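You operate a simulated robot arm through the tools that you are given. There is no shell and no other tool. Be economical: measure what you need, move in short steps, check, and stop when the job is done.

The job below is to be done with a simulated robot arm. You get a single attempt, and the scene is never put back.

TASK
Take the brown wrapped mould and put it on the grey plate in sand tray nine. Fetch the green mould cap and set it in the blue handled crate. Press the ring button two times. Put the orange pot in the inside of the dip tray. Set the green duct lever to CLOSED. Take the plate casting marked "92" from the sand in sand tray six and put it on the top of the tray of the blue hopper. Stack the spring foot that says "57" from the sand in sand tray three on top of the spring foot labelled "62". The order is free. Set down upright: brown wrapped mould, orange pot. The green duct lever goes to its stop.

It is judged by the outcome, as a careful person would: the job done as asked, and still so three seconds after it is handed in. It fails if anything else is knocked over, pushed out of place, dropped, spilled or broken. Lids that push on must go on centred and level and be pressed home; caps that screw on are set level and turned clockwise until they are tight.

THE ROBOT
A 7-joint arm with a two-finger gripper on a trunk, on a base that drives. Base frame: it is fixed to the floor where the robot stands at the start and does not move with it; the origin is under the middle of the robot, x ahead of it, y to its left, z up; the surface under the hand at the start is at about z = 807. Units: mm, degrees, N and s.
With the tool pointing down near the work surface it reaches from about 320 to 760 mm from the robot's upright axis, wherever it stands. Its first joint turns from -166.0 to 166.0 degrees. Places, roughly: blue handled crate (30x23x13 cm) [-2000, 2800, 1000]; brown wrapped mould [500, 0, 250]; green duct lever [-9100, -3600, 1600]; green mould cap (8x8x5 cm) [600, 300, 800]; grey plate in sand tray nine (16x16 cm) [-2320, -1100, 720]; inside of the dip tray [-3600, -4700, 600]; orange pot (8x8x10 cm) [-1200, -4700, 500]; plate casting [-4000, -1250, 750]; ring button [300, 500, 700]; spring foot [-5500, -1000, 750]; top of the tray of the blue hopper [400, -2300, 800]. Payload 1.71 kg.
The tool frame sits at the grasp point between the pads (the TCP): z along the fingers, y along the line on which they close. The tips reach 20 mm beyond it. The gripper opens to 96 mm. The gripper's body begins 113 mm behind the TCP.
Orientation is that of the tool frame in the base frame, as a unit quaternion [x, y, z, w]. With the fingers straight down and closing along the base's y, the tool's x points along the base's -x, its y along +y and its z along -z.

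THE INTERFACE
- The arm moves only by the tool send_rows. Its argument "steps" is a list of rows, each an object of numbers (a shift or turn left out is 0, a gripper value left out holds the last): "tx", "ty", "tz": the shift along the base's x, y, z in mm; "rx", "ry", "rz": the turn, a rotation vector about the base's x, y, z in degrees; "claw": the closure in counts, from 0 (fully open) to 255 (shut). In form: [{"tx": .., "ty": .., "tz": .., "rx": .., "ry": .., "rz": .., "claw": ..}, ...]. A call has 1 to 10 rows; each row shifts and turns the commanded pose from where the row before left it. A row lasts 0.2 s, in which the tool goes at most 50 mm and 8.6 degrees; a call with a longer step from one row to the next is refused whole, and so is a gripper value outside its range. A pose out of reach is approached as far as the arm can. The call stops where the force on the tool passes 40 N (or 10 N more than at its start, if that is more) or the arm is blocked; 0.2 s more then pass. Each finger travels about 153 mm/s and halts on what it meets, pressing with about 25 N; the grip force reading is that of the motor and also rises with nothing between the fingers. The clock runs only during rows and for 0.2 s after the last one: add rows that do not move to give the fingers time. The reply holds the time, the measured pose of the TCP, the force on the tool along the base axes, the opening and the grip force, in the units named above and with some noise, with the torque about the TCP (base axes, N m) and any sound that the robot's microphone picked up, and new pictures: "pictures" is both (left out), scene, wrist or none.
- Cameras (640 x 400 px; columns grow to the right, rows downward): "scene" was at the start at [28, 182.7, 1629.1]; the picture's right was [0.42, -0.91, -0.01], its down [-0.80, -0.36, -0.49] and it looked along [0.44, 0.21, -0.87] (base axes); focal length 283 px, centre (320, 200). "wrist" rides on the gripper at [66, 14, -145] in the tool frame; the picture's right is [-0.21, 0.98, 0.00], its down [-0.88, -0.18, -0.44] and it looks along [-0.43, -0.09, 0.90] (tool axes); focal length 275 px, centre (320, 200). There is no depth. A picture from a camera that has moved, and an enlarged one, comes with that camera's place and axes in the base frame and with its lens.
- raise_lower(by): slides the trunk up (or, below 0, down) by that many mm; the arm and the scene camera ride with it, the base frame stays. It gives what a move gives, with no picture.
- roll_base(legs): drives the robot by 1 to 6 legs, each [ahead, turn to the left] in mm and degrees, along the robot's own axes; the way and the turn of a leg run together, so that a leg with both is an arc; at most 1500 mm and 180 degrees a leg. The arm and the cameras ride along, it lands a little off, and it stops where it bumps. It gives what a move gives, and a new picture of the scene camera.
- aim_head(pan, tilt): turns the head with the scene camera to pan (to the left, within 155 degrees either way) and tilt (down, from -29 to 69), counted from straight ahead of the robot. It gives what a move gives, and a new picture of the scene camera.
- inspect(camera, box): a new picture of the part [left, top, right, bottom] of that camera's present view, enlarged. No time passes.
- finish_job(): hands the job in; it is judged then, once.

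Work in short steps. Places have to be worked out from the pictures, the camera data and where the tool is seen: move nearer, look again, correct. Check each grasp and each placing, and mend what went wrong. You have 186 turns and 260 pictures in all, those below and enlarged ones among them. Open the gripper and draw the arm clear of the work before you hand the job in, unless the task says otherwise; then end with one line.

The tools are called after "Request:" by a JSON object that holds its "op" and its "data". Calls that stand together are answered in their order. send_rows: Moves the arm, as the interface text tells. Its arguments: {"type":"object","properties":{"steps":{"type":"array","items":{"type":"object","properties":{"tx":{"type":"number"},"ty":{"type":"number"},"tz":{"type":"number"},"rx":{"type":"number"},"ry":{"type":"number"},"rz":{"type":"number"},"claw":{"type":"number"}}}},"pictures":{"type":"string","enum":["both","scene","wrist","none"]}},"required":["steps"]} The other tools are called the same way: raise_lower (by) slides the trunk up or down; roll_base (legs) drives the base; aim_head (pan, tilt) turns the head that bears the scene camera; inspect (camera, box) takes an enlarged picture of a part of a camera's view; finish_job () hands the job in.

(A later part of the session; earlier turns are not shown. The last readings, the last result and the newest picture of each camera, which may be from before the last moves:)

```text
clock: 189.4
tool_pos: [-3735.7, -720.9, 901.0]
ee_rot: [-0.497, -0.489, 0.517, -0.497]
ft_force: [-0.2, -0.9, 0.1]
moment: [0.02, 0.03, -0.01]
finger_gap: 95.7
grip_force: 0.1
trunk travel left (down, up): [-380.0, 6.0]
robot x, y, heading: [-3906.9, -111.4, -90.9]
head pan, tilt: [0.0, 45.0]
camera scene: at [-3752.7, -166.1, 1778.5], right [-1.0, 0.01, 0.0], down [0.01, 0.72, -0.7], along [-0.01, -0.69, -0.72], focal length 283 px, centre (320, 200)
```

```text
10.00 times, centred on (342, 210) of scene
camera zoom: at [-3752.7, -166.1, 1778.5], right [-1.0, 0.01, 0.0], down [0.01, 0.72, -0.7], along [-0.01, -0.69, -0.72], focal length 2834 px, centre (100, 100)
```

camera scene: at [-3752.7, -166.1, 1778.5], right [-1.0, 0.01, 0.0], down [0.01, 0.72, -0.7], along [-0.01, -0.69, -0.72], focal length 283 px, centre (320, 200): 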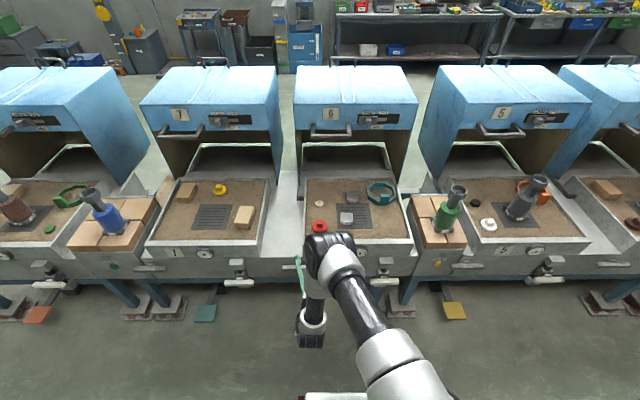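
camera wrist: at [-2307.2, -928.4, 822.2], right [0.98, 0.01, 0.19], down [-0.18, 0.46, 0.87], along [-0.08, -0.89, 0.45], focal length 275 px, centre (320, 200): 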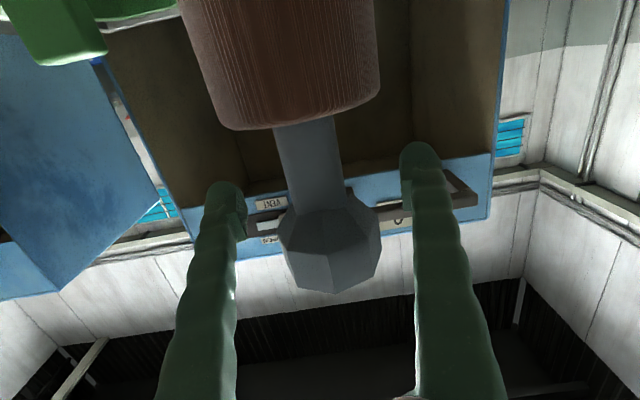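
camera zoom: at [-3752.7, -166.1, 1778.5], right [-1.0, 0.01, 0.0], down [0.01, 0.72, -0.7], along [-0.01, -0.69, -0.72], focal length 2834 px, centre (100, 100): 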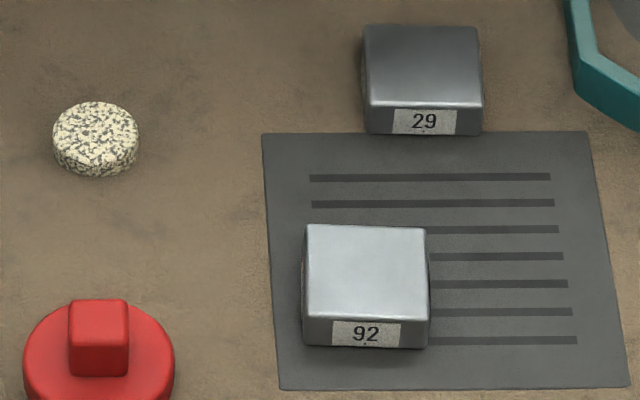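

The light block is "92", on the left of the plate at ≈[-3893, -1044]. I turn the tool to point down, rising and moving right.

Request:
{"op": "send_rows", "data": {"steps": [{"rx": 8.5, "tz": 15, "tx": -12}, {"rx": 8.5, "tz": 15, "tx": -12}, {"rx": 8.5, "tz": 15, "tx": -12}, {"rx": 8.5, "tz": 15, "tx": -12}, {"rx": 8.5, "tz": 15, "tx": -12}, {"rx": 8.5, "tz": 15, "tx": -12}, {"rx": 8.5, "tz": 15, "tx": -12}, {"rx": 8.5, "tz": 15, "tx": -12}, {"rx": 8.5, "tz": 15, "tx": -12}, {"rx": 8.5, "tz": 15, "tx": -12}], "pictures": "none"}}

Request:
{"op": "send_rows", "data": {"steps": [{"rx": 6.6, "tx": -20}, {"tx": -15}, {}], "pictures": "scene"}}

```text
clock: 191.6
tool_pos: [-3857.2, -709.1, 1061.3]
ee_rot: [0.701, 0.71, -0.055, 0.037]
ft_force: [-0.2, 1.0, 0.5]
moment: [0.0, 0.05, 0.04]
finger_gap: 96.1
grip_force: 0.1
trunk travel left (down, up): [-380.0, 6.0]
robot x, y, heading: [-3908.8, -113.2, -90.5]
head pan, tilt: [0.0, 45.0]
```

```text
clock: 192.4
tool_pos: [-3891.1, -707.8, 1058.6]
ee_rot: [0.702, 0.712, -0.014, -0.004]
ft_force: [-0.2, -0.3, -0.6]
moment: [0.0, 0.0, -0.02]
finger_gap: 96.0
grip_force: 0.1
trunk travel left (down, up): [-380.0, 6.0]
robot x, y, heading: [-3905.7, -112.3, -90.8]
head pan, tilt: [0.0, 45.0]
camera scene: at [-3753.2, -167.3, 1778.5], right [-1.0, 0.01, 0.0], down [0.01, 0.72, -0.69], along [-0.01, -0.69, -0.72], focal length 283 px, centre (320, 200)
```

scene: 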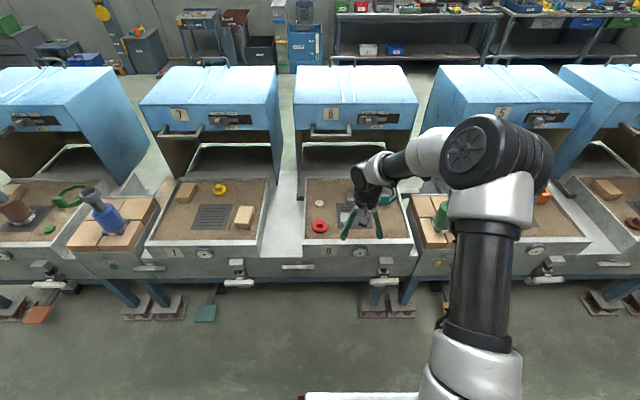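

Level the tool and drive forward 310, then view with the wrist camera.

Request:
{"op": "send_rows", "data": {"steps": [{"ry": -1.4}, {"rx": 0.8}, {}], "pictures": "none"}}

Request:
{"op": "roll_base", "data": {"legs": [[310, 0]]}}

Request:
{"op": "send_rows", "data": {"steps": [{}], "pictures": "wrist"}}

```text
clock: 193.2
tool_pos: [-3891.5, -708.6, 1058.9]
ee_rot: [0.702, 0.712, -0.001, 0.001]
ft_force: [-0.2, 0.0, 0.2]
moment: [0.03, -0.01, -0.02]
finger_gap: 95.7
grip_force: 0.0
trunk travel left (down, up): [-380.0, 6.0]
robot x, y, heading: [-3910.6, -113.9, -91.0]
head pan, tilt: [0.0, 45.0]
```

```text
clock: 195.4
tool_pos: [-3893.7, -1020.0, 1059.1]
ee_rot: [0.702, 0.712, -0.001, 0.0]
ft_force: [0.1, -0.3, -0.3]
moment: [0.02, 0.0, 0.0]
finger_gap: 96.2
grip_force: 0.0
trunk travel left (down, up): [-380.0, 6.0]
robot x, y, heading: [-3912.9, -423.1, -90.9]
head pan, tilt: [0.0, 45.0]
camera scene: at [-3756.7, -478.1, 1778.5], right [-1.0, 0.01, 0.0], down [0.01, 0.72, -0.69], along [-0.01, -0.69, -0.72], focal length 283 px, centre (320, 200)
```

scene: 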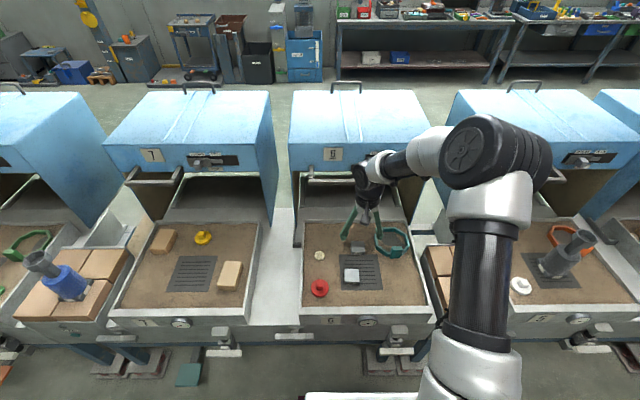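

```text
clock: 195.8
tool_pos: [-3895.0, -1003.1, 1068.1]
ee_rot: [0.703, 0.711, -0.006, 0.005]
ft_force: [-0.7, 0.1, -0.6]
moment: [0.05, 0.03, 0.01]
finger_gap: 96.1
grip_force: 0.0
trunk travel left (down, up): [-380.0, 6.0]
robot x, y, heading: [-3911.8, -422.5, -90.6]
head pan, tilt: [0.0, 45.0]
camera wrist: at [-3882.5, -935.5, 1210.6], right [0.98, -0.19, 0.0], down [-0.17, -0.87, 0.46], along [-0.09, -0.45, -0.89], focal length 275 px, centre (320, 200)
```

wrist: 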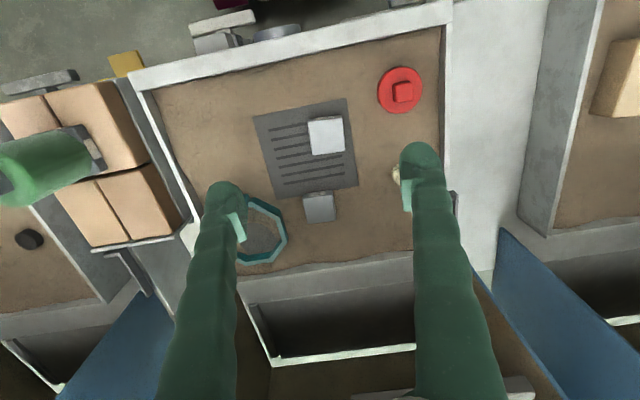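

Block 92 at ≈[-3895, -1048], edges aligned. Move over and descend to z≈820.

Request:
{"op": "send_rows", "data": {"steps": [{"ty": -44, "rx": 0.5, "ry": -0.6}, {"tz": -50}, {"tz": -50}, {"tz": -50}, {"tz": -50}, {"tz": -45}, {}], "pictures": "wrist"}}

```text
clock: 197.4
tool_pos: [-3896.4, -1047.9, 824.7]
ee_rot: [0.703, 0.711, 0.0, 0.006]
ft_force: [0.0, -0.2, -0.5]
moment: [-0.01, -0.01, 0.01]
finger_gap: 96.1
grip_force: 0.0
trunk travel left (down, up): [-380.0, 6.0]
robot x, y, heading: [-3911.4, -420.0, -90.8]
head pan, tilt: [0.0, 45.0]
camera wrist: at [-3885.3, -981.2, 967.6], right [0.98, -0.19, 0.01], down [-0.18, -0.87, 0.45], along [-0.08, -0.44, -0.89], focal length 275 px, centre (320, 200)
```

wrist: 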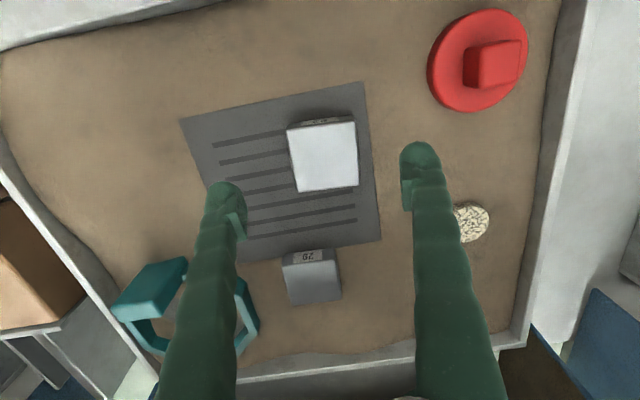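

Aligned. Descend to z≈747 and close.

Request:
{"op": "send_rows", "data": {"steps": [{"tz": -40, "ty": -2}, {"tz": -25}, {"tz": -10}, {}, {"claw": 200}, {"claw": 200}, {"claw": 200}], "pictures": "wrist"}}

```text
clock: 199.0
tool_pos: [-3896.4, -1048.6, 749.6]
ee_rot: [0.703, 0.711, 0.0, 0.006]
ft_force: [2.0, -0.2, 0.6]
moment: [-0.05, 0.1, 0.01]
finger_gap: 59.3
grip_force: 24.9
trunk travel left (down, up): [-380.0, 6.0]
robot x, y, heading: [-3908.4, -424.6, -90.7]
head pan, tilt: [0.0, 45.0]
camera wrist: at [-3884.9, -982.2, 892.6], right [0.98, -0.19, 0.01], down [-0.18, -0.87, 0.45], along [-0.08, -0.44, -0.89], focal length 275 px, centre (320, 200)
```

wrist: 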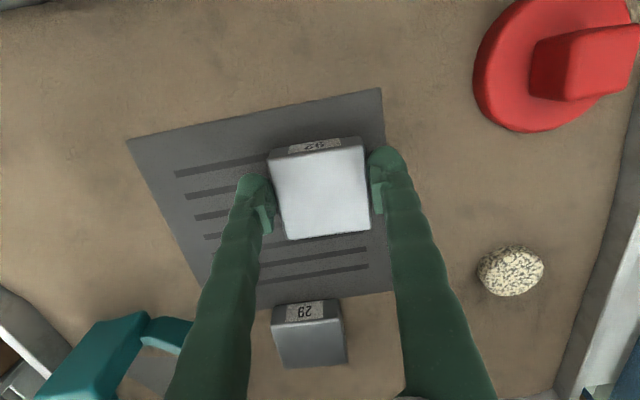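

Gripped at 59 mm. Lift straight up and check.

Request:
{"op": "send_rows", "data": {"steps": [{"tz": 20}, {"tz": 40}, {"tz": 50}, {"tz": 50}, {"tz": 50}, {"tz": 50}, {"tz": 50}, {}], "pictures": "wrist"}}

```text
clock: 200.8
tool_pos: [-3896.6, -1049.8, 1060.3]
ee_rot: [0.703, 0.711, 0.001, 0.006]
ft_force: [0.9, -0.9, -3.0]
moment: [0.02, -0.01, 0.0]
finger_gap: 59.5
grip_force: 24.4
trunk travel left (down, up): [-380.0, 6.0]
robot x, y, heading: [-3912.4, -424.3, -90.7]
head pan, tilt: [0.0, 45.0]
camera wrist: at [-3883.5, -983.6, 1203.1], right [0.98, -0.19, 0.01], down [-0.18, -0.88, 0.45], along [-0.08, -0.44, -0.89], focal length 275 px, centre (320, 200)
```

wrist: 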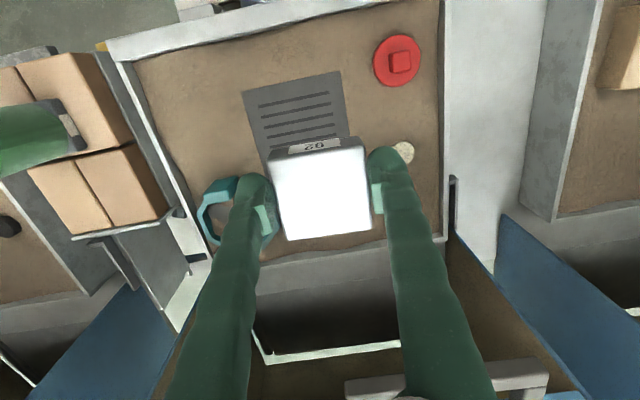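

Lifted clean. Drive to the blue hopper: back out, head east past the row end, then south.

Request:
{"op": "roll_base", "data": {"legs": [[-350, 0], [0, 90.7], [1500, 0], [1500, 0], [200, 0], [0, -90]]}}

Request:
{"op": "aim_head", "data": {"pan": 45, "tilt": 30}}

```text
clock: 228.6
tool_pos: [-701.6, -685.3, 1059.3]
ee_rot: [0.693, 0.721, 0.0, 0.006]
ft_force: [-0.6, -0.3, -2.2]
moment: [0.02, 0.02, 0.02]
finger_gap: 59.0
grip_force: 25.3
trunk travel left (down, up): [-380.0, 6.0]
robot x, y, heading: [-723.9, -60.7, -89.2]
head pan, tilt: [0.0, 45.0]
camera scene: at [-570.1, -110.1, 1778.5], right [-1.0, -0.01, 0.0], down [-0.01, 0.72, -0.69], along [0.01, -0.69, -0.72], focal length 283 px, centre (320, 200)
```

scene: 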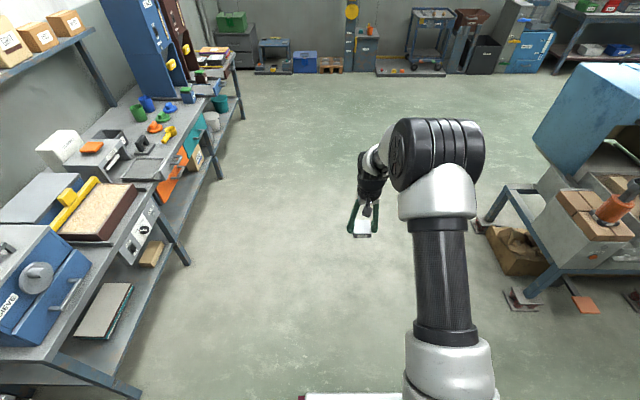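

```text
clock: 229.7
tool_pos: [-702.8, -669.0, 1070.0]
ee_rot: [0.693, 0.72, -0.006, 0.011]
ft_force: [0.2, 0.3, -2.6]
moment: [0.02, 0.02, 0.01]
finger_gap: 59.0
grip_force: 24.5
trunk travel left (down, up): [-380.0, 6.0]
robot x, y, heading: [-726.9, -63.1, -89.5]
head pan, tilt: [45.0, 30.0]
camera scene: at [-506.2, -91.5, 1801.4], right [-0.7, -0.71, -0.01], down [-0.36, 0.36, -0.86], along [0.62, -0.6, -0.51], focal length 283 px, centre (320, 200)
```

scene: 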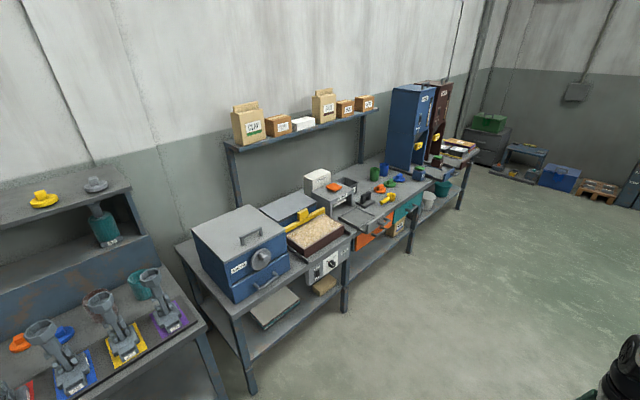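

The tall blue cabinet at y≈-2250 is the blue hopper. Drive south there and turn to face it.

Request:
{"op": "roll_base", "data": {"legs": [[1095, 0], [1095, 0], [0, 89.5]]}}

Request:
{"op": "aim_head", "data": {"pan": 0, "tilt": 35}}

```text
clock: 245.8
tool_pos: [-126.4, -2254.9, 1069.3]
ee_rot: [0.007, 1.0, 0.003, 0.012]
ft_force: [0.0, -0.5, -2.4]
moment: [0.01, 0.04, 0.0]
finger_gap: 59.1
grip_force: 24.4
trunk travel left (down, up): [-380.0, 6.0]
robot x, y, heading: [-738.0, -2253.5, -2.1]
head pan, tilt: [45.0, 30.0]
camera scene: at [-693.9, -2036.2, 1801.4], right [0.68, -0.73, -0.01], down [-0.38, -0.34, -0.86], along [0.63, 0.59, -0.51], focal length 283 px, centre (320, 200)
```

scene: 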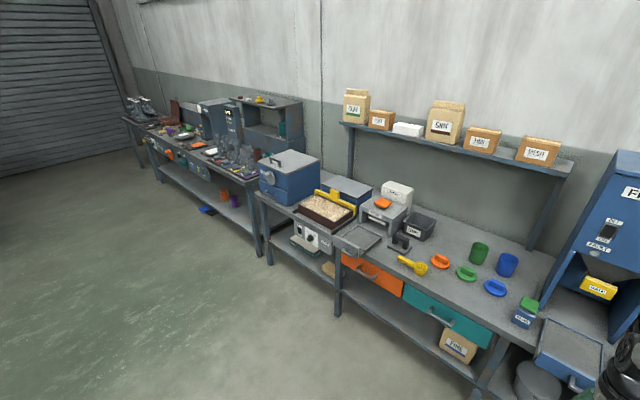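

```text
clock: 246.9
tool_pos: [-143.6, -2253.5, 1078.1]
ee_rot: [0.007, 1.0, 0.004, 0.02]
ft_force: [-1.1, -0.3, -2.5]
moment: [0.02, 0.01, 0.05]
finger_gap: 58.8
grip_force: 25.1
trunk travel left (down, up): [-380.0, 6.0]
robot x, y, heading: [-735.4, -2249.5, -2.2]
head pan, tilt: [0.0, 35.0]
camera scene: at [-673.4, -2100.9, 1793.3], right [-0.04, -1.0, 0.0], down [-0.59, 0.02, -0.81], along [0.81, -0.03, -0.59], focal length 283 px, centre (320, 200)
```

scene: 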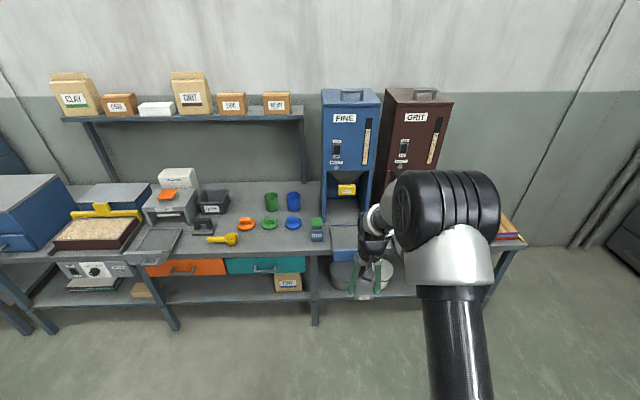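

Zoom on the hopper's tray.

Request:
{"op": "inspect", "data": {"camera": "scene", "box": [280, 180, 440, 280]}}

Request:
{"op": "inspect", "data": {"camera": "wrist", "box": [0, 0, 640, 400]}}

```text
4.00 times, centred on (360, 230) of scene
camera zoom: at [-673.4, -2100.9, 1793.3], right [-0.04, -1.0, 0.0], down [-0.59, 0.02, -0.81], along [0.81, -0.03, -0.59], focal length 1134 px, centre (160, 80)
```

zoom: 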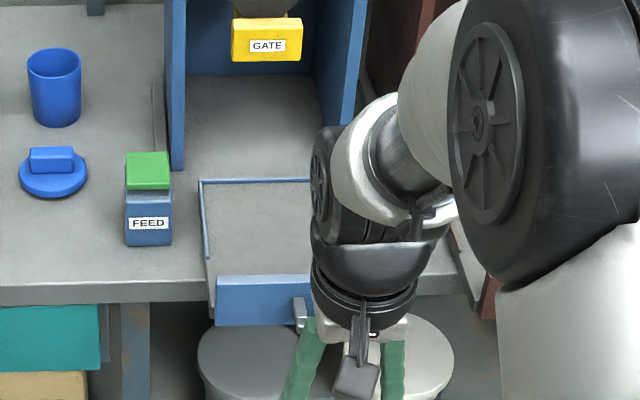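

```text
1.00 times, centred on (320, 200) of wrist (not enlarged: the box is as wide or as high as the picture)
camera zoom: at [-215.7, -2240.7, 1220.2], right [0.22, 0.98, 0.02], down [0.86, -0.2, 0.48], along [0.47, -0.09, -0.88], focal length 275 px, centre (320, 200)
```

zoom: 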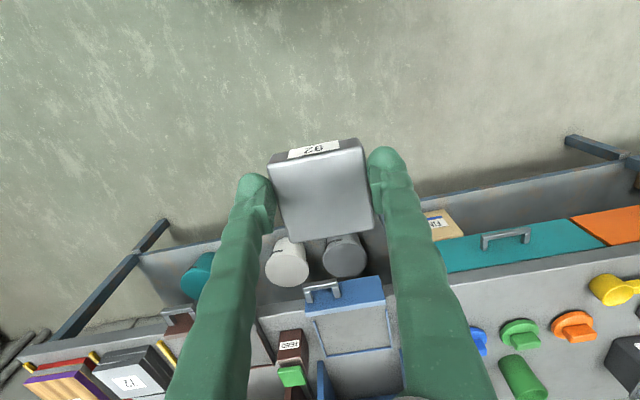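

The tray's top is at ≈[320, -2290, 820]. Level the tool and drive forward 400 for a closer look.

Request:
{"op": "send_rows", "data": {"steps": [{"ry": 2.3}, {}], "pictures": "none"}}

Request:
{"op": "roll_base", "data": {"legs": [[400, 0]]}}

Request:
{"op": "send_rows", "data": {"steps": [{"ry": 1.0}], "pictures": "wrist"}}

```text
clock: 247.5
tool_pos: [-142.9, -2254.5, 1079.4]
ee_rot: [0.007, 1.0, 0.004, 0.0]
ft_force: [-0.8, -0.2, -1.3]
moment: [0.01, 0.0, 0.02]
finger_gap: 59.0
grip_force: 25.1
trunk travel left (down, up): [-380.0, 6.0]
robot x, y, heading: [-734.3, -2251.6, -2.1]
head pan, tilt: [0.0, 35.0]
```

```text
clock: 250.1
tool_pos: [257.0, -2268.4, 1078.0]
ee_rot: [0.006, 1.0, 0.003, -0.002]
ft_force: [0.3, -0.5, -2.3]
moment: [-0.01, 0.03, 0.03]
finger_gap: 59.1
grip_force: 25.1
trunk travel left (down, up): [-380.0, 6.0]
robot x, y, heading: [-337.9, -2266.6, -2.3]
head pan, tilt: [0.0, 35.0]
camera scene: at [-271.7, -2116.3, 1793.2], right [-0.04, -1.0, 0.0], down [-0.59, 0.02, -0.81], along [0.81, -0.03, -0.59], focal length 283 px, centre (320, 200)
```

scene: 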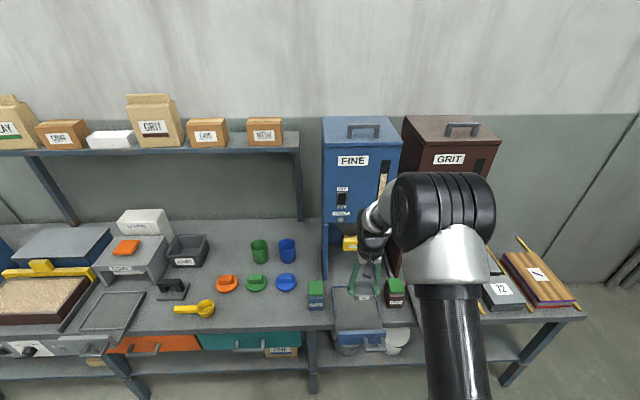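

```text
clock: 250.5
tool_pos: [240.4, -2268.9, 1086.9]
ee_rot: [0.006, 1.0, 0.003, -0.003]
ft_force: [0.6, 0.3, -1.8]
moment: [-0.01, 0.11, -0.01]
finger_gap: 59.0
grip_force: 24.6
trunk travel left (down, up): [-380.0, 6.0]
robot x, y, heading: [-336.0, -2270.9, -2.3]
head pan, tilt: [0.0, 35.0]
camera wrist: at [175.5, -2255.3, 1231.3], right [0.22, 0.98, 0.0], down [0.88, -0.2, 0.44], along [0.43, -0.09, -0.9], focal length 275 px, centre (320, 200)
```

wrist: 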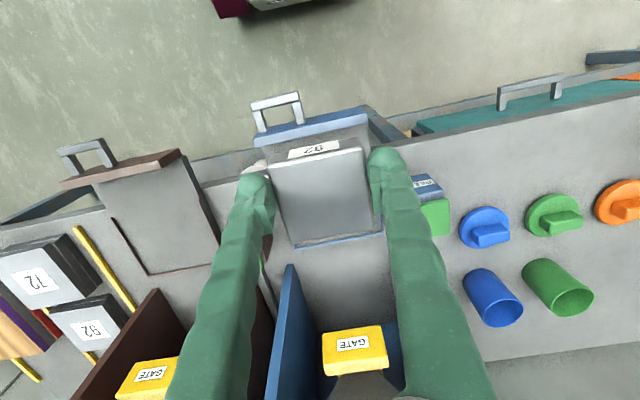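

Tray top centre ≈[362, -2272]. Move over and lower to z≈900.

Request:
{"op": "send_rows", "data": {"steps": [{"tx": 40}, {"tx": 40}, {"tx": 41, "ty": -3}, {"tz": -45}, {"tz": -45}, {"tz": -45}, {"tz": -45}, {}]}}

```text
clock: 252.3
tool_pos: [360.0, -2272.7, 906.4]
ee_rot: [0.005, 1.0, 0.003, -0.002]
ft_force: [-0.9, 0.8, -1.9]
moment: [0.01, -0.01, 0.01]
finger_gap: 59.1
grip_force: 25.0
trunk travel left (down, up): [-380.0, 6.0]
robot x, y, heading: [-338.3, -2266.8, -2.3]
head pan, tilt: [0.0, 35.0]
camera scene: at [-274.0, -2116.3, 1793.3], right [-0.04, -1.0, 0.0], down [-0.59, 0.02, -0.81], along [0.81, -0.03, -0.59], focal length 283 px, centre (320, 200)
camera wrist: at [295.0, -2259.3, 1051.5], right [0.22, 0.98, 0.01], down [0.88, -0.2, 0.44], along [0.43, -0.09, -0.9], focal length 275 px, centre (320, 200)
```

scene: 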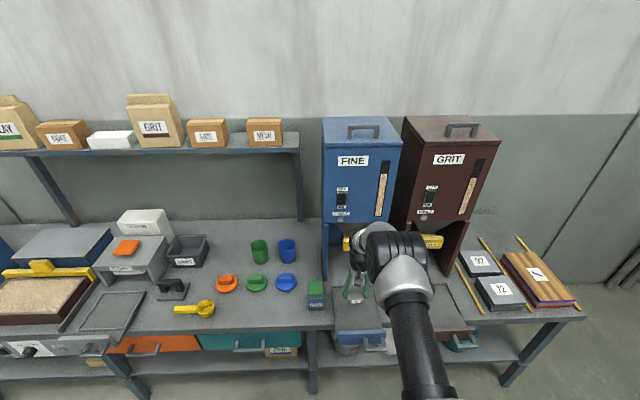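
wrist: 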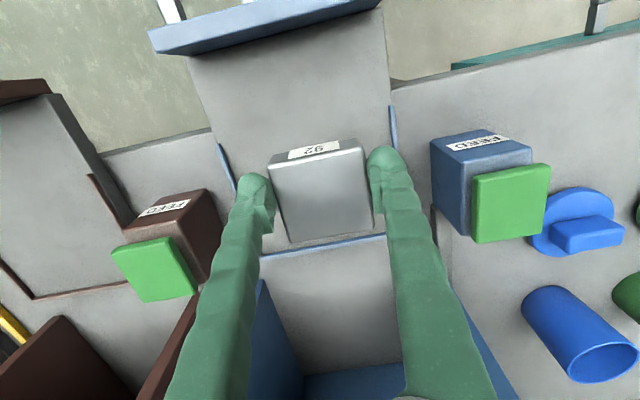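

Well centred. Lower in steps until contact.

Request:
{"op": "send_rows", "data": {"steps": [{"ty": -7, "tz": -25}, {"tz": -20}, {"tz": -10}, {"tz": -6}, {"tz": -5}, {"tz": -4}, {"tz": -4}, {"tz": -3}], "pictures": "wrist"}}

```text
clock: 253.1
tool_pos: [348.8, -2278.4, 869.9]
ee_rot: [0.007, 1.0, 0.003, 0.009]
ft_force: [-1.3, -0.5, -1.4]
moment: [0.01, -0.07, 0.0]
finger_gap: 59.2
grip_force: 25.4
trunk travel left (down, up): [-380.0, 6.0]
robot x, y, heading: [-336.3, -2267.0, -2.2]
head pan, tilt: [0.0, 35.0]
stopped in row 3: the arm was blocked; the commanded pose is now the measured one
camera wrist: at [280.9, -2264.8, 1011.9], right [0.22, 0.98, 0.01], down [0.87, -0.2, 0.46], along [0.45, -0.09, -0.89], focal length 275 px, centre (320, 200)
```

wrist: 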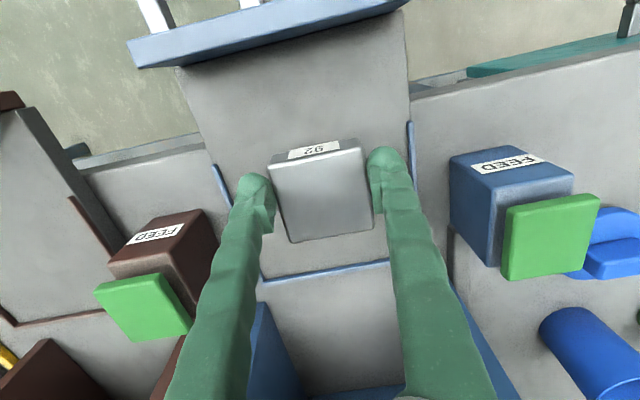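

Blocked early; try again with small steps watching the force.

Request:
{"op": "send_rows", "data": {"steps": [{"ry": 1.0, "tx": 6}, {"tz": -6}, {"tz": -5}], "pictures": "none"}}

Request:
{"op": "send_rows", "data": {"steps": [{"tz": -4}, {"tz": -4}], "pictures": "scene"}}

```text
clock: 253.9
tool_pos: [357.2, -2278.7, 854.8]
ee_rot: [0.006, 1.0, 0.003, -0.003]
ft_force: [0.5, -0.3, -2.0]
moment: [-0.02, 0.01, -0.01]
finger_gap: 58.9
grip_force: 24.9
trunk travel left (down, up): [-380.0, 6.0]
robot x, y, heading: [-337.5, -2270.4, -2.3]
head pan, tilt: [0.0, 35.0]
```

```text
clock: 254.7
tool_pos: [341.7, -2278.1, 858.8]
ee_rot: [0.008, 1.0, 0.003, 0.006]
ft_force: [0.0, 0.8, -2.3]
moment: [-0.02, -0.06, -0.03]
finger_gap: 58.7
grip_force: 25.2
trunk travel left (down, up): [-380.0, 6.0]
robot x, y, heading: [-334.3, -2268.6, -2.0]
head pan, tilt: [0.0, 35.0]
stopped in row 2: the arm was blocked; the commanded pose is now the measured one
camera scene: at [-275.8, -2116.2, 1793.4], right [-0.04, -1.0, 0.0], down [-0.59, 0.02, -0.81], along [0.81, -0.03, -0.59], focal length 283 px, centre (320, 200)
```

scene: 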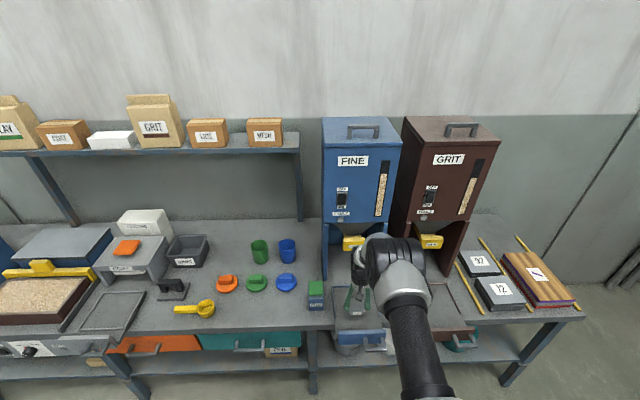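

Something on the arm (not the tool) is blocked, probably the wrist near the hopper gate. I lift, back toward the front of the tray by ~15 mm, level, and view.

Request:
{"op": "send_rows", "data": {"steps": [{"tz": 15}, {"tx": -14, "ry": 0.8}, {}], "pictures": "wrist"}}

Request:
{"op": "inspect", "data": {"camera": "scene", "box": [300, 200, 460, 300]}}

```text
clock: 255.5
tool_pos: [329.2, -2278.2, 873.9]
ee_rot: [0.006, 1.0, 0.003, -0.003]
ft_force: [0.8, 0.2, -2.2]
moment: [0.01, 0.01, 0.0]
finger_gap: 59.0
grip_force: 24.9
trunk travel left (down, up): [-380.0, 6.0]
robot x, y, heading: [-336.0, -2268.5, -2.3]
head pan, tilt: [0.0, 35.0]
camera wrist: at [264.1, -2264.8, 1016.9], right [0.22, 0.98, 0.0], down [0.88, -0.2, 0.44], along [0.43, -0.09, -0.9], focal length 275 px, centre (320, 200)
```

wrist: 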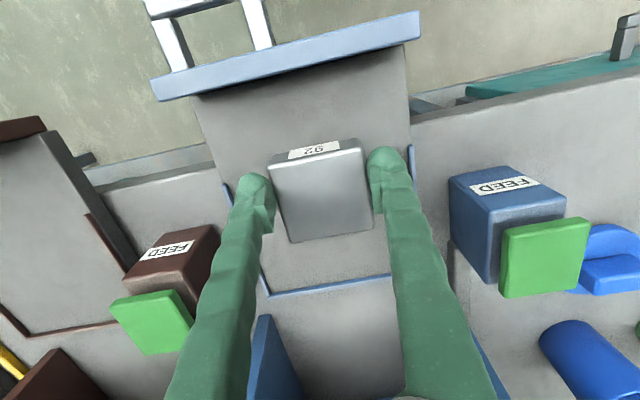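

```text
4.00 times, centred on (380, 250) of scene
camera zoom: at [-273.3, -2116.3, 1793.2], right [-0.04, -1.0, 0.0], down [-0.59, 0.02, -0.81], along [0.81, -0.03, -0.59], focal length 1134 px, centre (80, 0)
```

zoom: 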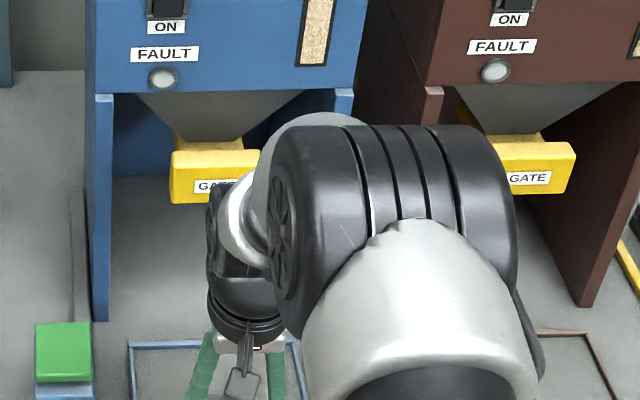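

Now clearer of the gate. Lower again here.

Request:
{"op": "send_rows", "data": {"steps": [{"tz": -10}, {"tz": -6}, {"tz": -5}, {"tz": -4}], "pictures": "none"}}

```text
clock: 256.5
tool_pos: [329.1, -2278.0, 846.1]
ee_rot: [0.006, 1.0, 0.003, -0.002]
ft_force: [-0.3, 0.5, -2.5]
moment: [0.0, 0.01, 0.0]
finger_gap: 59.1
grip_force: 25.7
trunk travel left (down, up): [-380.0, 6.0]
robot x, y, heading: [-336.0, -2268.1, -2.2]
head pan, tilt: [0.0, 35.0]
```

Good; continue lowering.

Request:
{"op": "send_rows", "data": {"steps": [{"tz": -4}, {"tz": -3}, {"tz": -3}, {"tz": -3}], "pictures": "wrist"}}

```text
clock: 257.5
tool_pos: [329.6, -2278.2, 834.9]
ee_rot: [0.006, 1.0, 0.002, -0.002]
ft_force: [-0.1, -0.2, -2.7]
moment: [0.02, 0.03, -0.02]
finger_gap: 58.8
grip_force: 25.1
trunk travel left (down, up): [-380.0, 6.0]
robot x, y, heading: [-337.3, -2268.3, -2.3]
head pan, tilt: [0.0, 35.0]
camera wrist: at [264.0, -2263.6, 977.6], right [0.22, 0.98, 0.0], down [0.88, -0.2, 0.44], along [0.43, -0.09, -0.9], focal length 275 px, centre (320, 200)
```

wrist: 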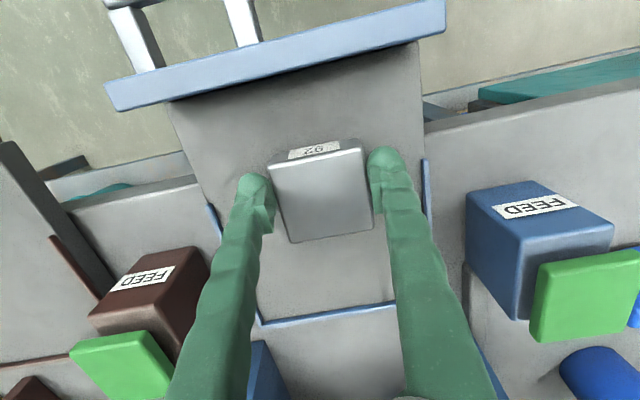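

Request:
{"op": "send_rows", "data": {"steps": [{"tz": -3}, {"tz": -3}, {"tz": -3}, {"tz": -3}, {}], "pictures": "none"}}

```text
clock: 258.7
tool_pos: [328.8, -2277.3, 821.5]
ee_rot: [0.005, 1.0, 0.004, -0.003]
ft_force: [-0.3, 1.4, -2.1]
moment: [-0.03, 0.02, 0.0]
finger_gap: 59.1
grip_force: 25.2
trunk travel left (down, up): [-380.0, 6.0]
robot x, y, heading: [-338.2, -2271.3, -1.9]
head pan, tilt: [0.0, 35.0]
```

Request:
{"op": "send_rows", "data": {"steps": [{"tz": -2}, {"tz": -2}, {"tz": -2}, {"tz": -2}, {"tz": -2}], "pictures": "wrist"}}

```text
clock: 259.9
tool_pos: [330.6, -2277.5, 811.6]
ee_rot: [0.006, 1.0, 0.003, -0.002]
ft_force: [-1.0, -0.7, -1.4]
moment: [-0.04, -0.01, -0.05]
finger_gap: 59.0
grip_force: 25.0
trunk travel left (down, up): [-380.0, 6.0]
robot x, y, heading: [-338.2, -2268.4, -2.1]
head pan, tilt: [0.0, 35.0]
camera wrist: at [264.3, -2264.6, 955.4], right [0.22, 0.98, 0.0], down [0.88, -0.2, 0.44], along [0.43, -0.09, -0.9], focal length 275 px, centre (320, 200)
```

wrist: 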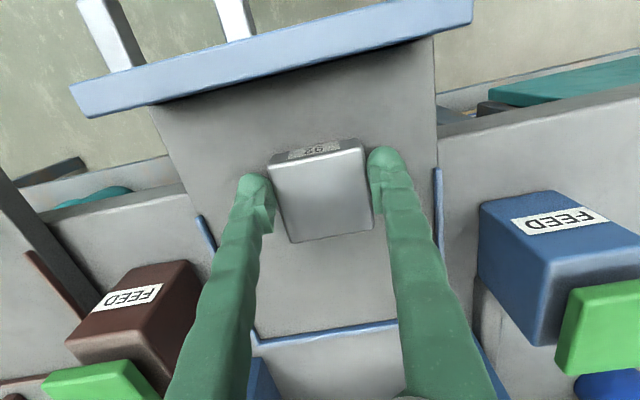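

Request:
{"op": "send_rows", "data": {"steps": [{"tz": -3}, {"tz": -2}, {"tz": -2}, {"tz": -2}, {"tz": -2}, {"tz": -2}], "pictures": "none"}}

```text
clock: 261.3
tool_pos: [329.7, -2277.8, 799.8]
ee_rot: [0.006, 1.0, 0.004, -0.001]
ft_force: [0.5, 2.9, 23.7]
moment: [0.07, -0.12, 0.02]
finger_gap: 59.4
grip_force: 24.9
trunk travel left (down, up): [-380.0, 6.0]
robot x, y, heading: [-336.7, -2270.2, -2.4]
head pan, tilt: [0.0, 35.0]
```

Contact at 24 N. Ease 1 mm, release and lift.

Request:
{"op": "send_rows", "data": {"steps": [{"tz": 2}, {"claw": 130}, {"claw": 60}, {"claw": 60}, {"tz": 30}, {"tz": 45}, {"tz": 45}, {"tz": 45}, {"tz": 45, "tx": -20}, {"tx": -40}], "pictures": "wrist"}}

```text
clock: 263.5
tool_pos: [268.6, -2277.1, 1013.7]
ee_rot: [0.006, 1.0, 0.003, -0.002]
ft_force: [0.0, -0.3, 0.0]
moment: [-0.01, -0.03, 0.0]
finger_gap: 73.5
grip_force: 0.1
trunk travel left (down, up): [-380.0, 6.0]
robot x, y, heading: [-339.2, -2271.0, -2.4]
head pan, tilt: [0.0, 35.0]
camera wrist: at [203.4, -2263.3, 1157.4], right [0.22, 0.98, 0.0], down [0.88, -0.2, 0.44], along [0.43, -0.09, -0.9], focal length 275 px, centre (320, 200)
```

wrist: 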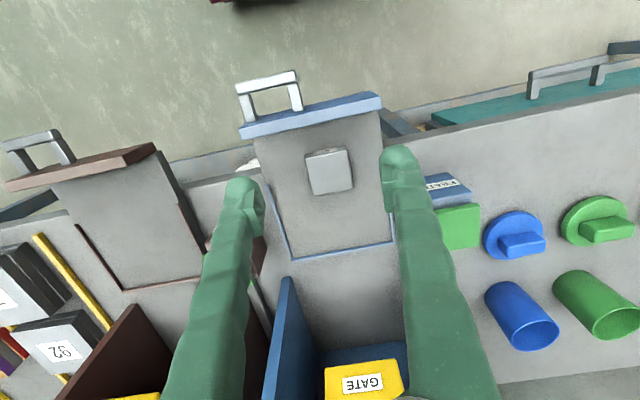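

Casting is on the tray. Next, the orange pot near [-1200, -4700]: back off and drive to about [-1200, -3800] facing -y.

Request:
{"op": "roll_base", "data": {"legs": [[-300, 0], [0, -107.7], [821, 0], [821, 0], [0, 20]]}}

Request:
{"op": "aim_head", "data": {"pan": 0, "tilt": 40}}

```text
clock: 280.9
tool_pos: [-1156.1, -4416.7, 1014.0]
ee_rot: [0.692, 0.721, 0.003, 0.0]
ft_force: [-0.2, 0.2, 0.9]
moment: [-0.02, 0.03, 0.0]
finger_gap: 73.2
grip_force: 0.1
trunk travel left (down, up): [-380.0, 6.0]
robot x, y, heading: [-1183.1, -3811.9, -89.2]
head pan, tilt: [0.0, 35.0]
camera scene: at [-1025.9, -3865.4, 1793.2], right [-1.0, -0.02, 0.0], down [-0.01, 0.59, -0.81], along [0.01, -0.81, -0.59], focal length 283 px, centre (320, 200)
```

scene: 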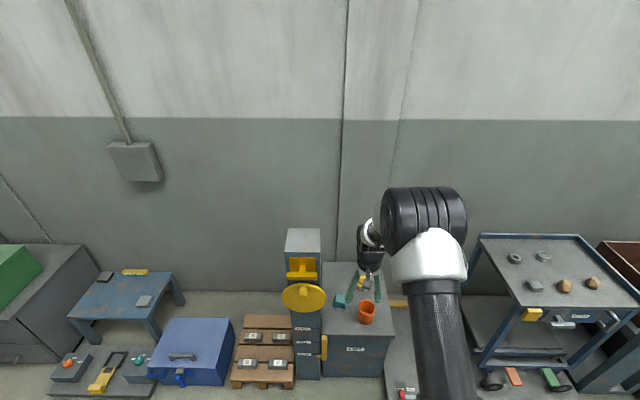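

```text
clock: 281.5
tool_pos: [-1155.6, -4400.8, 1022.9]
ee_rot: [0.693, 0.721, -0.002, 0.007]
ft_force: [0.5, 0.1, 0.1]
moment: [0.0, 0.02, 0.0]
finger_gap: 73.1
grip_force: 0.1
trunk travel left (down, up): [-380.0, 6.0]
robot x, y, heading: [-1184.0, -3807.5, -89.3]
head pan, tilt: [0.0, 40.0]
camera scene: at [-1026.5, -3860.9, 1785.8], right [-1.0, -0.02, 0.0], down [-0.01, 0.65, -0.76], along [0.01, -0.76, -0.65], focal length 283 px, centre (320, 200)
```

scene: 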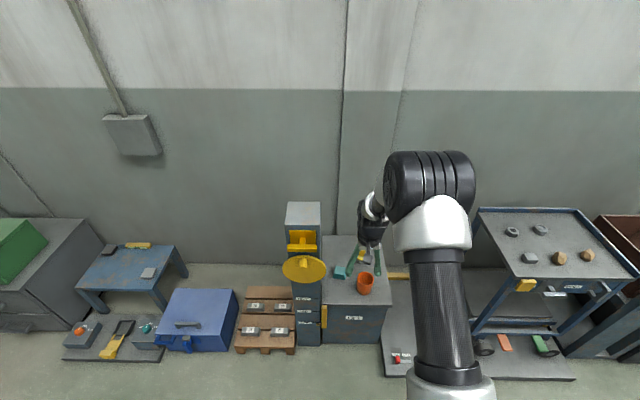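

Orange pot at ≈[-1244, -4652], on the grey cabinet. Drive forward 160, lower the trunk and move sideways above it.

Request:
{"op": "roll_base", "data": {"legs": [[150, 0]]}}

Request:
{"op": "raise_lower", "data": {"by": -200}}

Request:
{"op": "send_rows", "data": {"steps": [{"tx": -29, "rx": 0.9, "claw": 0}, {"tx": -29}, {"tx": -29}, {}]}}

```text
clock: 283.0
tool_pos: [-1151.5, -4553.6, 1022.5]
ee_rot: [0.691, 0.723, -0.002, 0.005]
ft_force: [0.5, 0.0, 0.1]
moment: [-0.01, -0.02, -0.01]
finger_gap: 73.4
grip_force: 0.0
trunk travel left (down, up): [-380.0, 6.0]
robot x, y, heading: [-1180.1, -3962.2, -88.7]
head pan, tilt: [0.0, 40.0]
camera scene: at [-1023.6, -4014.4, 1785.6], right [-1.0, -0.02, 0.0], down [-0.01, 0.66, -0.75], along [0.02, -0.75, -0.66], focal length 283 px, centre (320, 200)
```

scene: 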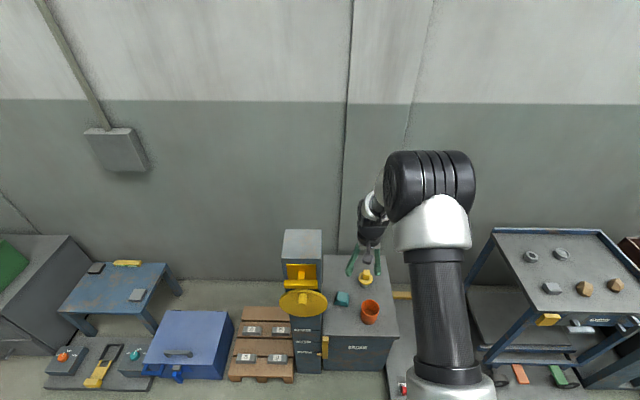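

```text
clock: 285.1
tool_pos: [-1151.4, -4537.5, 832.3]
ee_rot: [0.691, 0.723, -0.008, 0.011]
ft_force: [0.7, 0.5, -0.6]
moment: [-0.02, 0.0, 0.03]
finger_gap: 73.6
grip_force: 0.0
trunk travel left (down, up): [-180.0, 206.0]
robot x, y, heading: [-1182.2, -3964.2, -88.5]
head pan, tilt: [0.0, 40.0]
```

```text
clock: 286.1
tool_pos: [-1238.6, -4536.7, 832.6]
ee_rot: [0.691, 0.723, -0.001, 0.005]
ft_force: [-0.1, 0.3, -1.4]
moment: [-0.02, -0.02, 0.01]
finger_gap: 96.0
grip_force: 0.1
trunk travel left (down, up): [-180.0, 206.0]
robot x, y, heading: [-1181.3, -3966.5, -88.6]
head pan, tilt: [0.0, 40.0]
camera scene: at [-1023.9, -4010.0, 1586.2], right [-1.0, -0.02, 0.0], down [-0.01, 0.66, -0.76], along [0.02, -0.76, -0.66], focal length 283 px, centre (320, 200)
camera wrist: at [-1229.7, -4469.7, 976.1], right [0.99, -0.16, 0.01], down [-0.15, -0.88, 0.45], along [-0.07, -0.45, -0.89], focal length 275 px, centre (320, 200)
```

scene: 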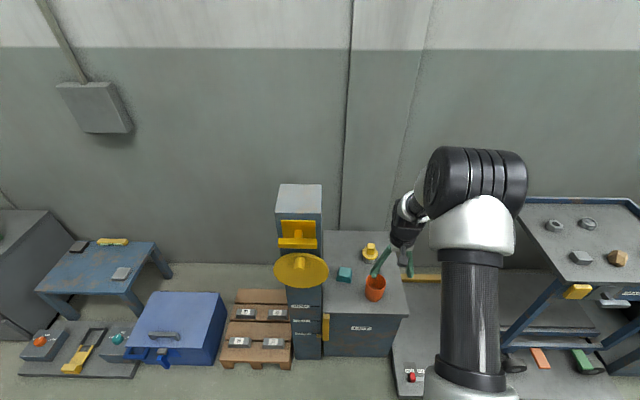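
wrist: 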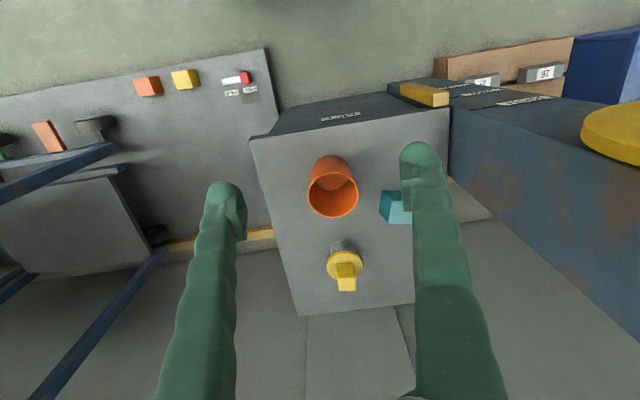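

Pot rim centre ≈[-1236, -4651]. Move above and lower to z≈680.

Request:
{"op": "send_rows", "data": {"steps": [{"ty": -40}, {"ty": -40}, {"ty": -35, "tx": 2}, {"tz": -50}, {"tz": -50}, {"tz": -50}, {}], "pictures": "wrist"}}

```text
clock: 287.7
tool_pos: [-1235.3, -4653.5, 681.4]
ee_rot: [0.691, 0.723, -0.002, 0.006]
ft_force: [-0.2, 0.2, 0.1]
moment: [0.02, -0.01, -0.01]
finger_gap: 95.9
grip_force: 0.1
trunk travel left (down, up): [-180.0, 206.0]
robot x, y, heading: [-1176.4, -3961.4, -88.4]
head pan, tilt: [0.0, 40.0]
camera wrist: at [-1226.2, -4586.2, 825.3], right [0.99, -0.16, 0.01], down [-0.15, -0.88, 0.45], along [-0.07, -0.45, -0.89], focal length 275 px, centre (320, 200)
```

wrist: 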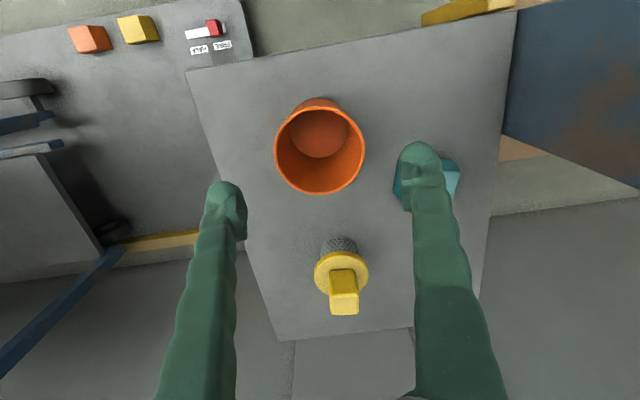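

Aligned (rim z≈590). Descend to z≈563 and close.

Request:
{"op": "send_rows", "data": {"steps": [{"tz": -40, "ty": -3, "tx": -1}, {"tz": -40}, {"tz": -38}, {}, {"claw": 200}, {"claw": 200}, {"claw": 200}], "pictures": "wrist"}}

```text
clock: 288.8
tool_pos: [-1238.0, -4649.6, 576.8]
ee_rot: [0.691, 0.723, -0.008, 0.011]
ft_force: [-0.3, 0.0, -1.1]
moment: [-0.05, -0.01, 0.01]
finger_gap: 91.9
grip_force: 24.6
trunk travel left (down, up): [-180.0, 206.0]
robot x, y, heading: [-1179.1, -3965.4, -89.0]
head pan, tilt: [0.0, 40.0]
stopped in row 5: the arm was blocked; the commanded pose is now the measured one
camera wrist: at [-1229.7, -4580.4, 718.3], right [0.99, -0.16, 0.01], down [-0.15, -0.87, 0.47], along [-0.07, -0.46, -0.88], focal length 275 px, centre (320, 200)
```

wrist: 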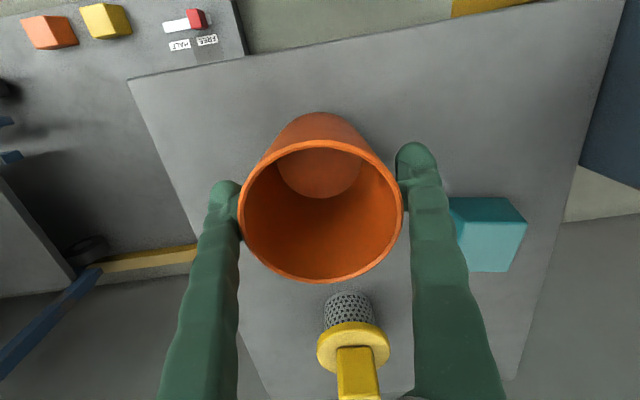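

Fingers seem to be on the pot at 92 mm; settle with closing and check.

Request:
{"op": "send_rows", "data": {"steps": [{"claw": 200}, {"claw": 200}, {"claw": 200}], "pictures": "wrist"}}

```text
clock: 289.6
tool_pos: [-1238.7, -4650.1, 574.2]
ee_rot: [0.691, 0.723, -0.006, 0.012]
ft_force: [0.9, -0.3, -0.8]
moment: [-0.02, 0.0, 0.01]
finger_gap: 91.8
grip_force: 25.2
trunk travel left (down, up): [-180.0, 206.0]
robot x, y, heading: [-1179.7, -3960.0, -88.8]
head pan, tilt: [0.0, 40.0]
camera wrist: at [-1229.5, -4581.0, 716.2], right [0.99, -0.16, 0.01], down [-0.15, -0.87, 0.46], along [-0.07, -0.46, -0.89], focal length 275 px, centre (320, 200)
```

wrist: 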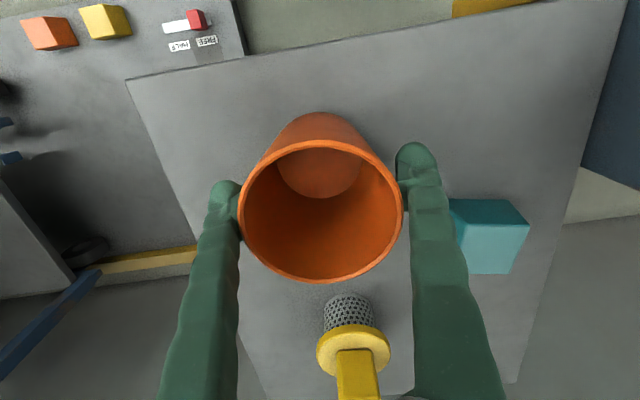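

It holds the pot near its rim, whose flare supports the lift. Level the tool and lift 30 mm to check.

Request:
{"op": "send_rows", "data": {"steps": [{"tz": 10}, {"tz": 20}, {}], "pictures": "wrist"}}

```text
clock: 290.4
tool_pos: [-1238.2, -4648.8, 605.4]
ee_rot: [0.691, 0.723, -0.006, 0.01]
ft_force: [-0.1, -0.4, -1.1]
moment: [-0.03, -0.03, -0.03]
finger_gap: 91.5
grip_force: 25.0
trunk travel left (down, up): [-180.0, 206.0]
robot x, y, heading: [-1178.7, -3960.2, -88.9]
head pan, tilt: [0.0, 40.0]
camera wrist: at [-1229.9, -4580.4, 746.7], right [0.99, -0.16, 0.01], down [-0.15, -0.87, 0.47], along [-0.07, -0.46, -0.89], focal length 275 px, centre (320, 200)
```

wrist: 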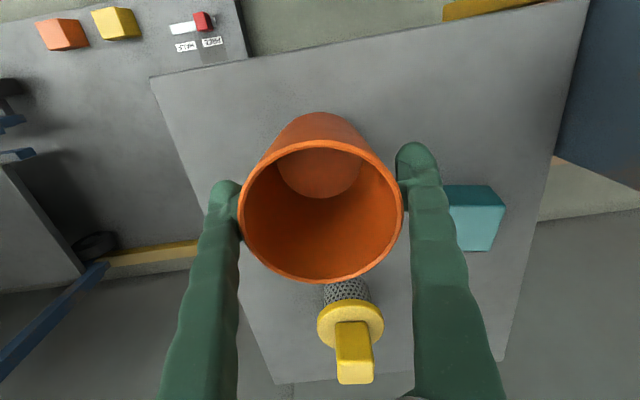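

Pot lifts with the hand. Raise, retract and drive west toward the dip tray.

Request:
{"op": "send_rows", "data": {"steps": [{"tz": 45}, {"tz": 45}, {"tz": 45}, {"tz": 45}, {"ty": 40}, {"ty": 40}, {}], "pictures": "none"}}

Request:
{"op": "roll_base", "data": {"legs": [[-400, 0], [0, -91], [1150, 0], [1150, 0], [0, 90]]}}

```text
clock: 292.0
tool_pos: [-1236.2, -4568.2, 783.2]
ee_rot: [0.691, 0.723, -0.007, 0.01]
ft_force: [-0.5, -0.4, -1.0]
moment: [-0.02, 0.0, 0.03]
finger_gap: 91.6
grip_force: 25.1
trunk travel left (down, up): [-180.0, 206.0]
robot x, y, heading: [-1178.1, -3962.1, -88.7]
head pan, tilt: [0.0, 40.0]
```

```text
clock: 315.4
tool_pos: [-3532.6, -4157.7, 783.3]
ee_rot: [0.702, 0.712, -0.006, 0.01]
ft_force: [-0.6, -0.3, -0.6]
moment: [0.01, -0.03, -0.01]
finger_gap: 91.0
grip_force: 24.8
trunk travel left (down, up): [-180.0, 206.0]
robot x, y, heading: [-3463.0, -3556.8, -90.4]
head pan, tilt: [0.0, 40.0]
camera scene: at [-3308.9, -3605.3, 1586.2], right [-1.0, 0.01, 0.0], down [0.01, 0.66, -0.76], along [-0.01, -0.76, -0.66], focal length 283 px, centre (320, 200)
```

scene: 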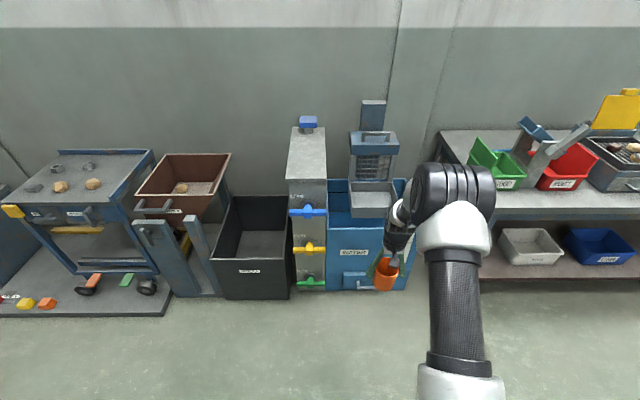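

Zoom on the blue dip unit.

Request:
{"op": "inspect", "data": {"camera": "scene", "box": [280, 100, 440, 300]}}

Request:
{"op": "inspect", "data": {"camera": "wrist", "box": [0, 0, 640, 400]}}

```text
2.00 times, centred on (360, 200) of scene
camera zoom: at [-3308.9, -3605.3, 1586.2], right [-1.0, 0.01, 0.0], down [0.01, 0.66, -0.76], along [-0.01, -0.76, -0.66], focal length 567 px, centre (240, 200)
```

zoom: 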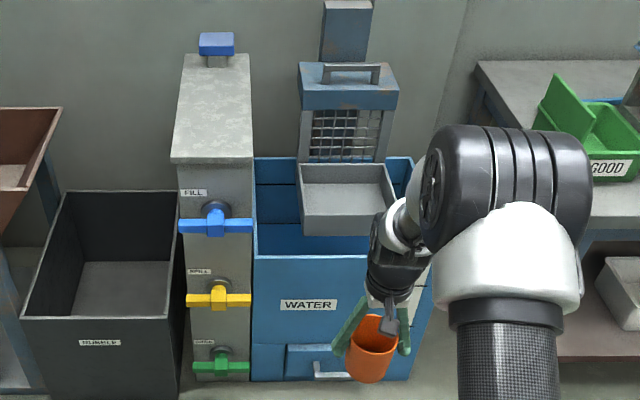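

```text
1.00 times, centred on (320, 200) of wrist (not enlarged: the box is as wide or as high as the picture)
camera zoom: at [-3521.4, -4089.0, 925.4], right [0.98, -0.19, 0.01], down [-0.17, -0.87, 0.47], along [-0.08, -0.46, -0.89], focal length 275 px, centre (320, 200)
```

zoom: 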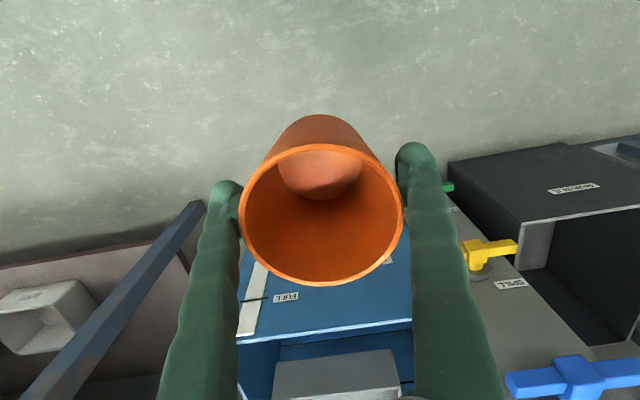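

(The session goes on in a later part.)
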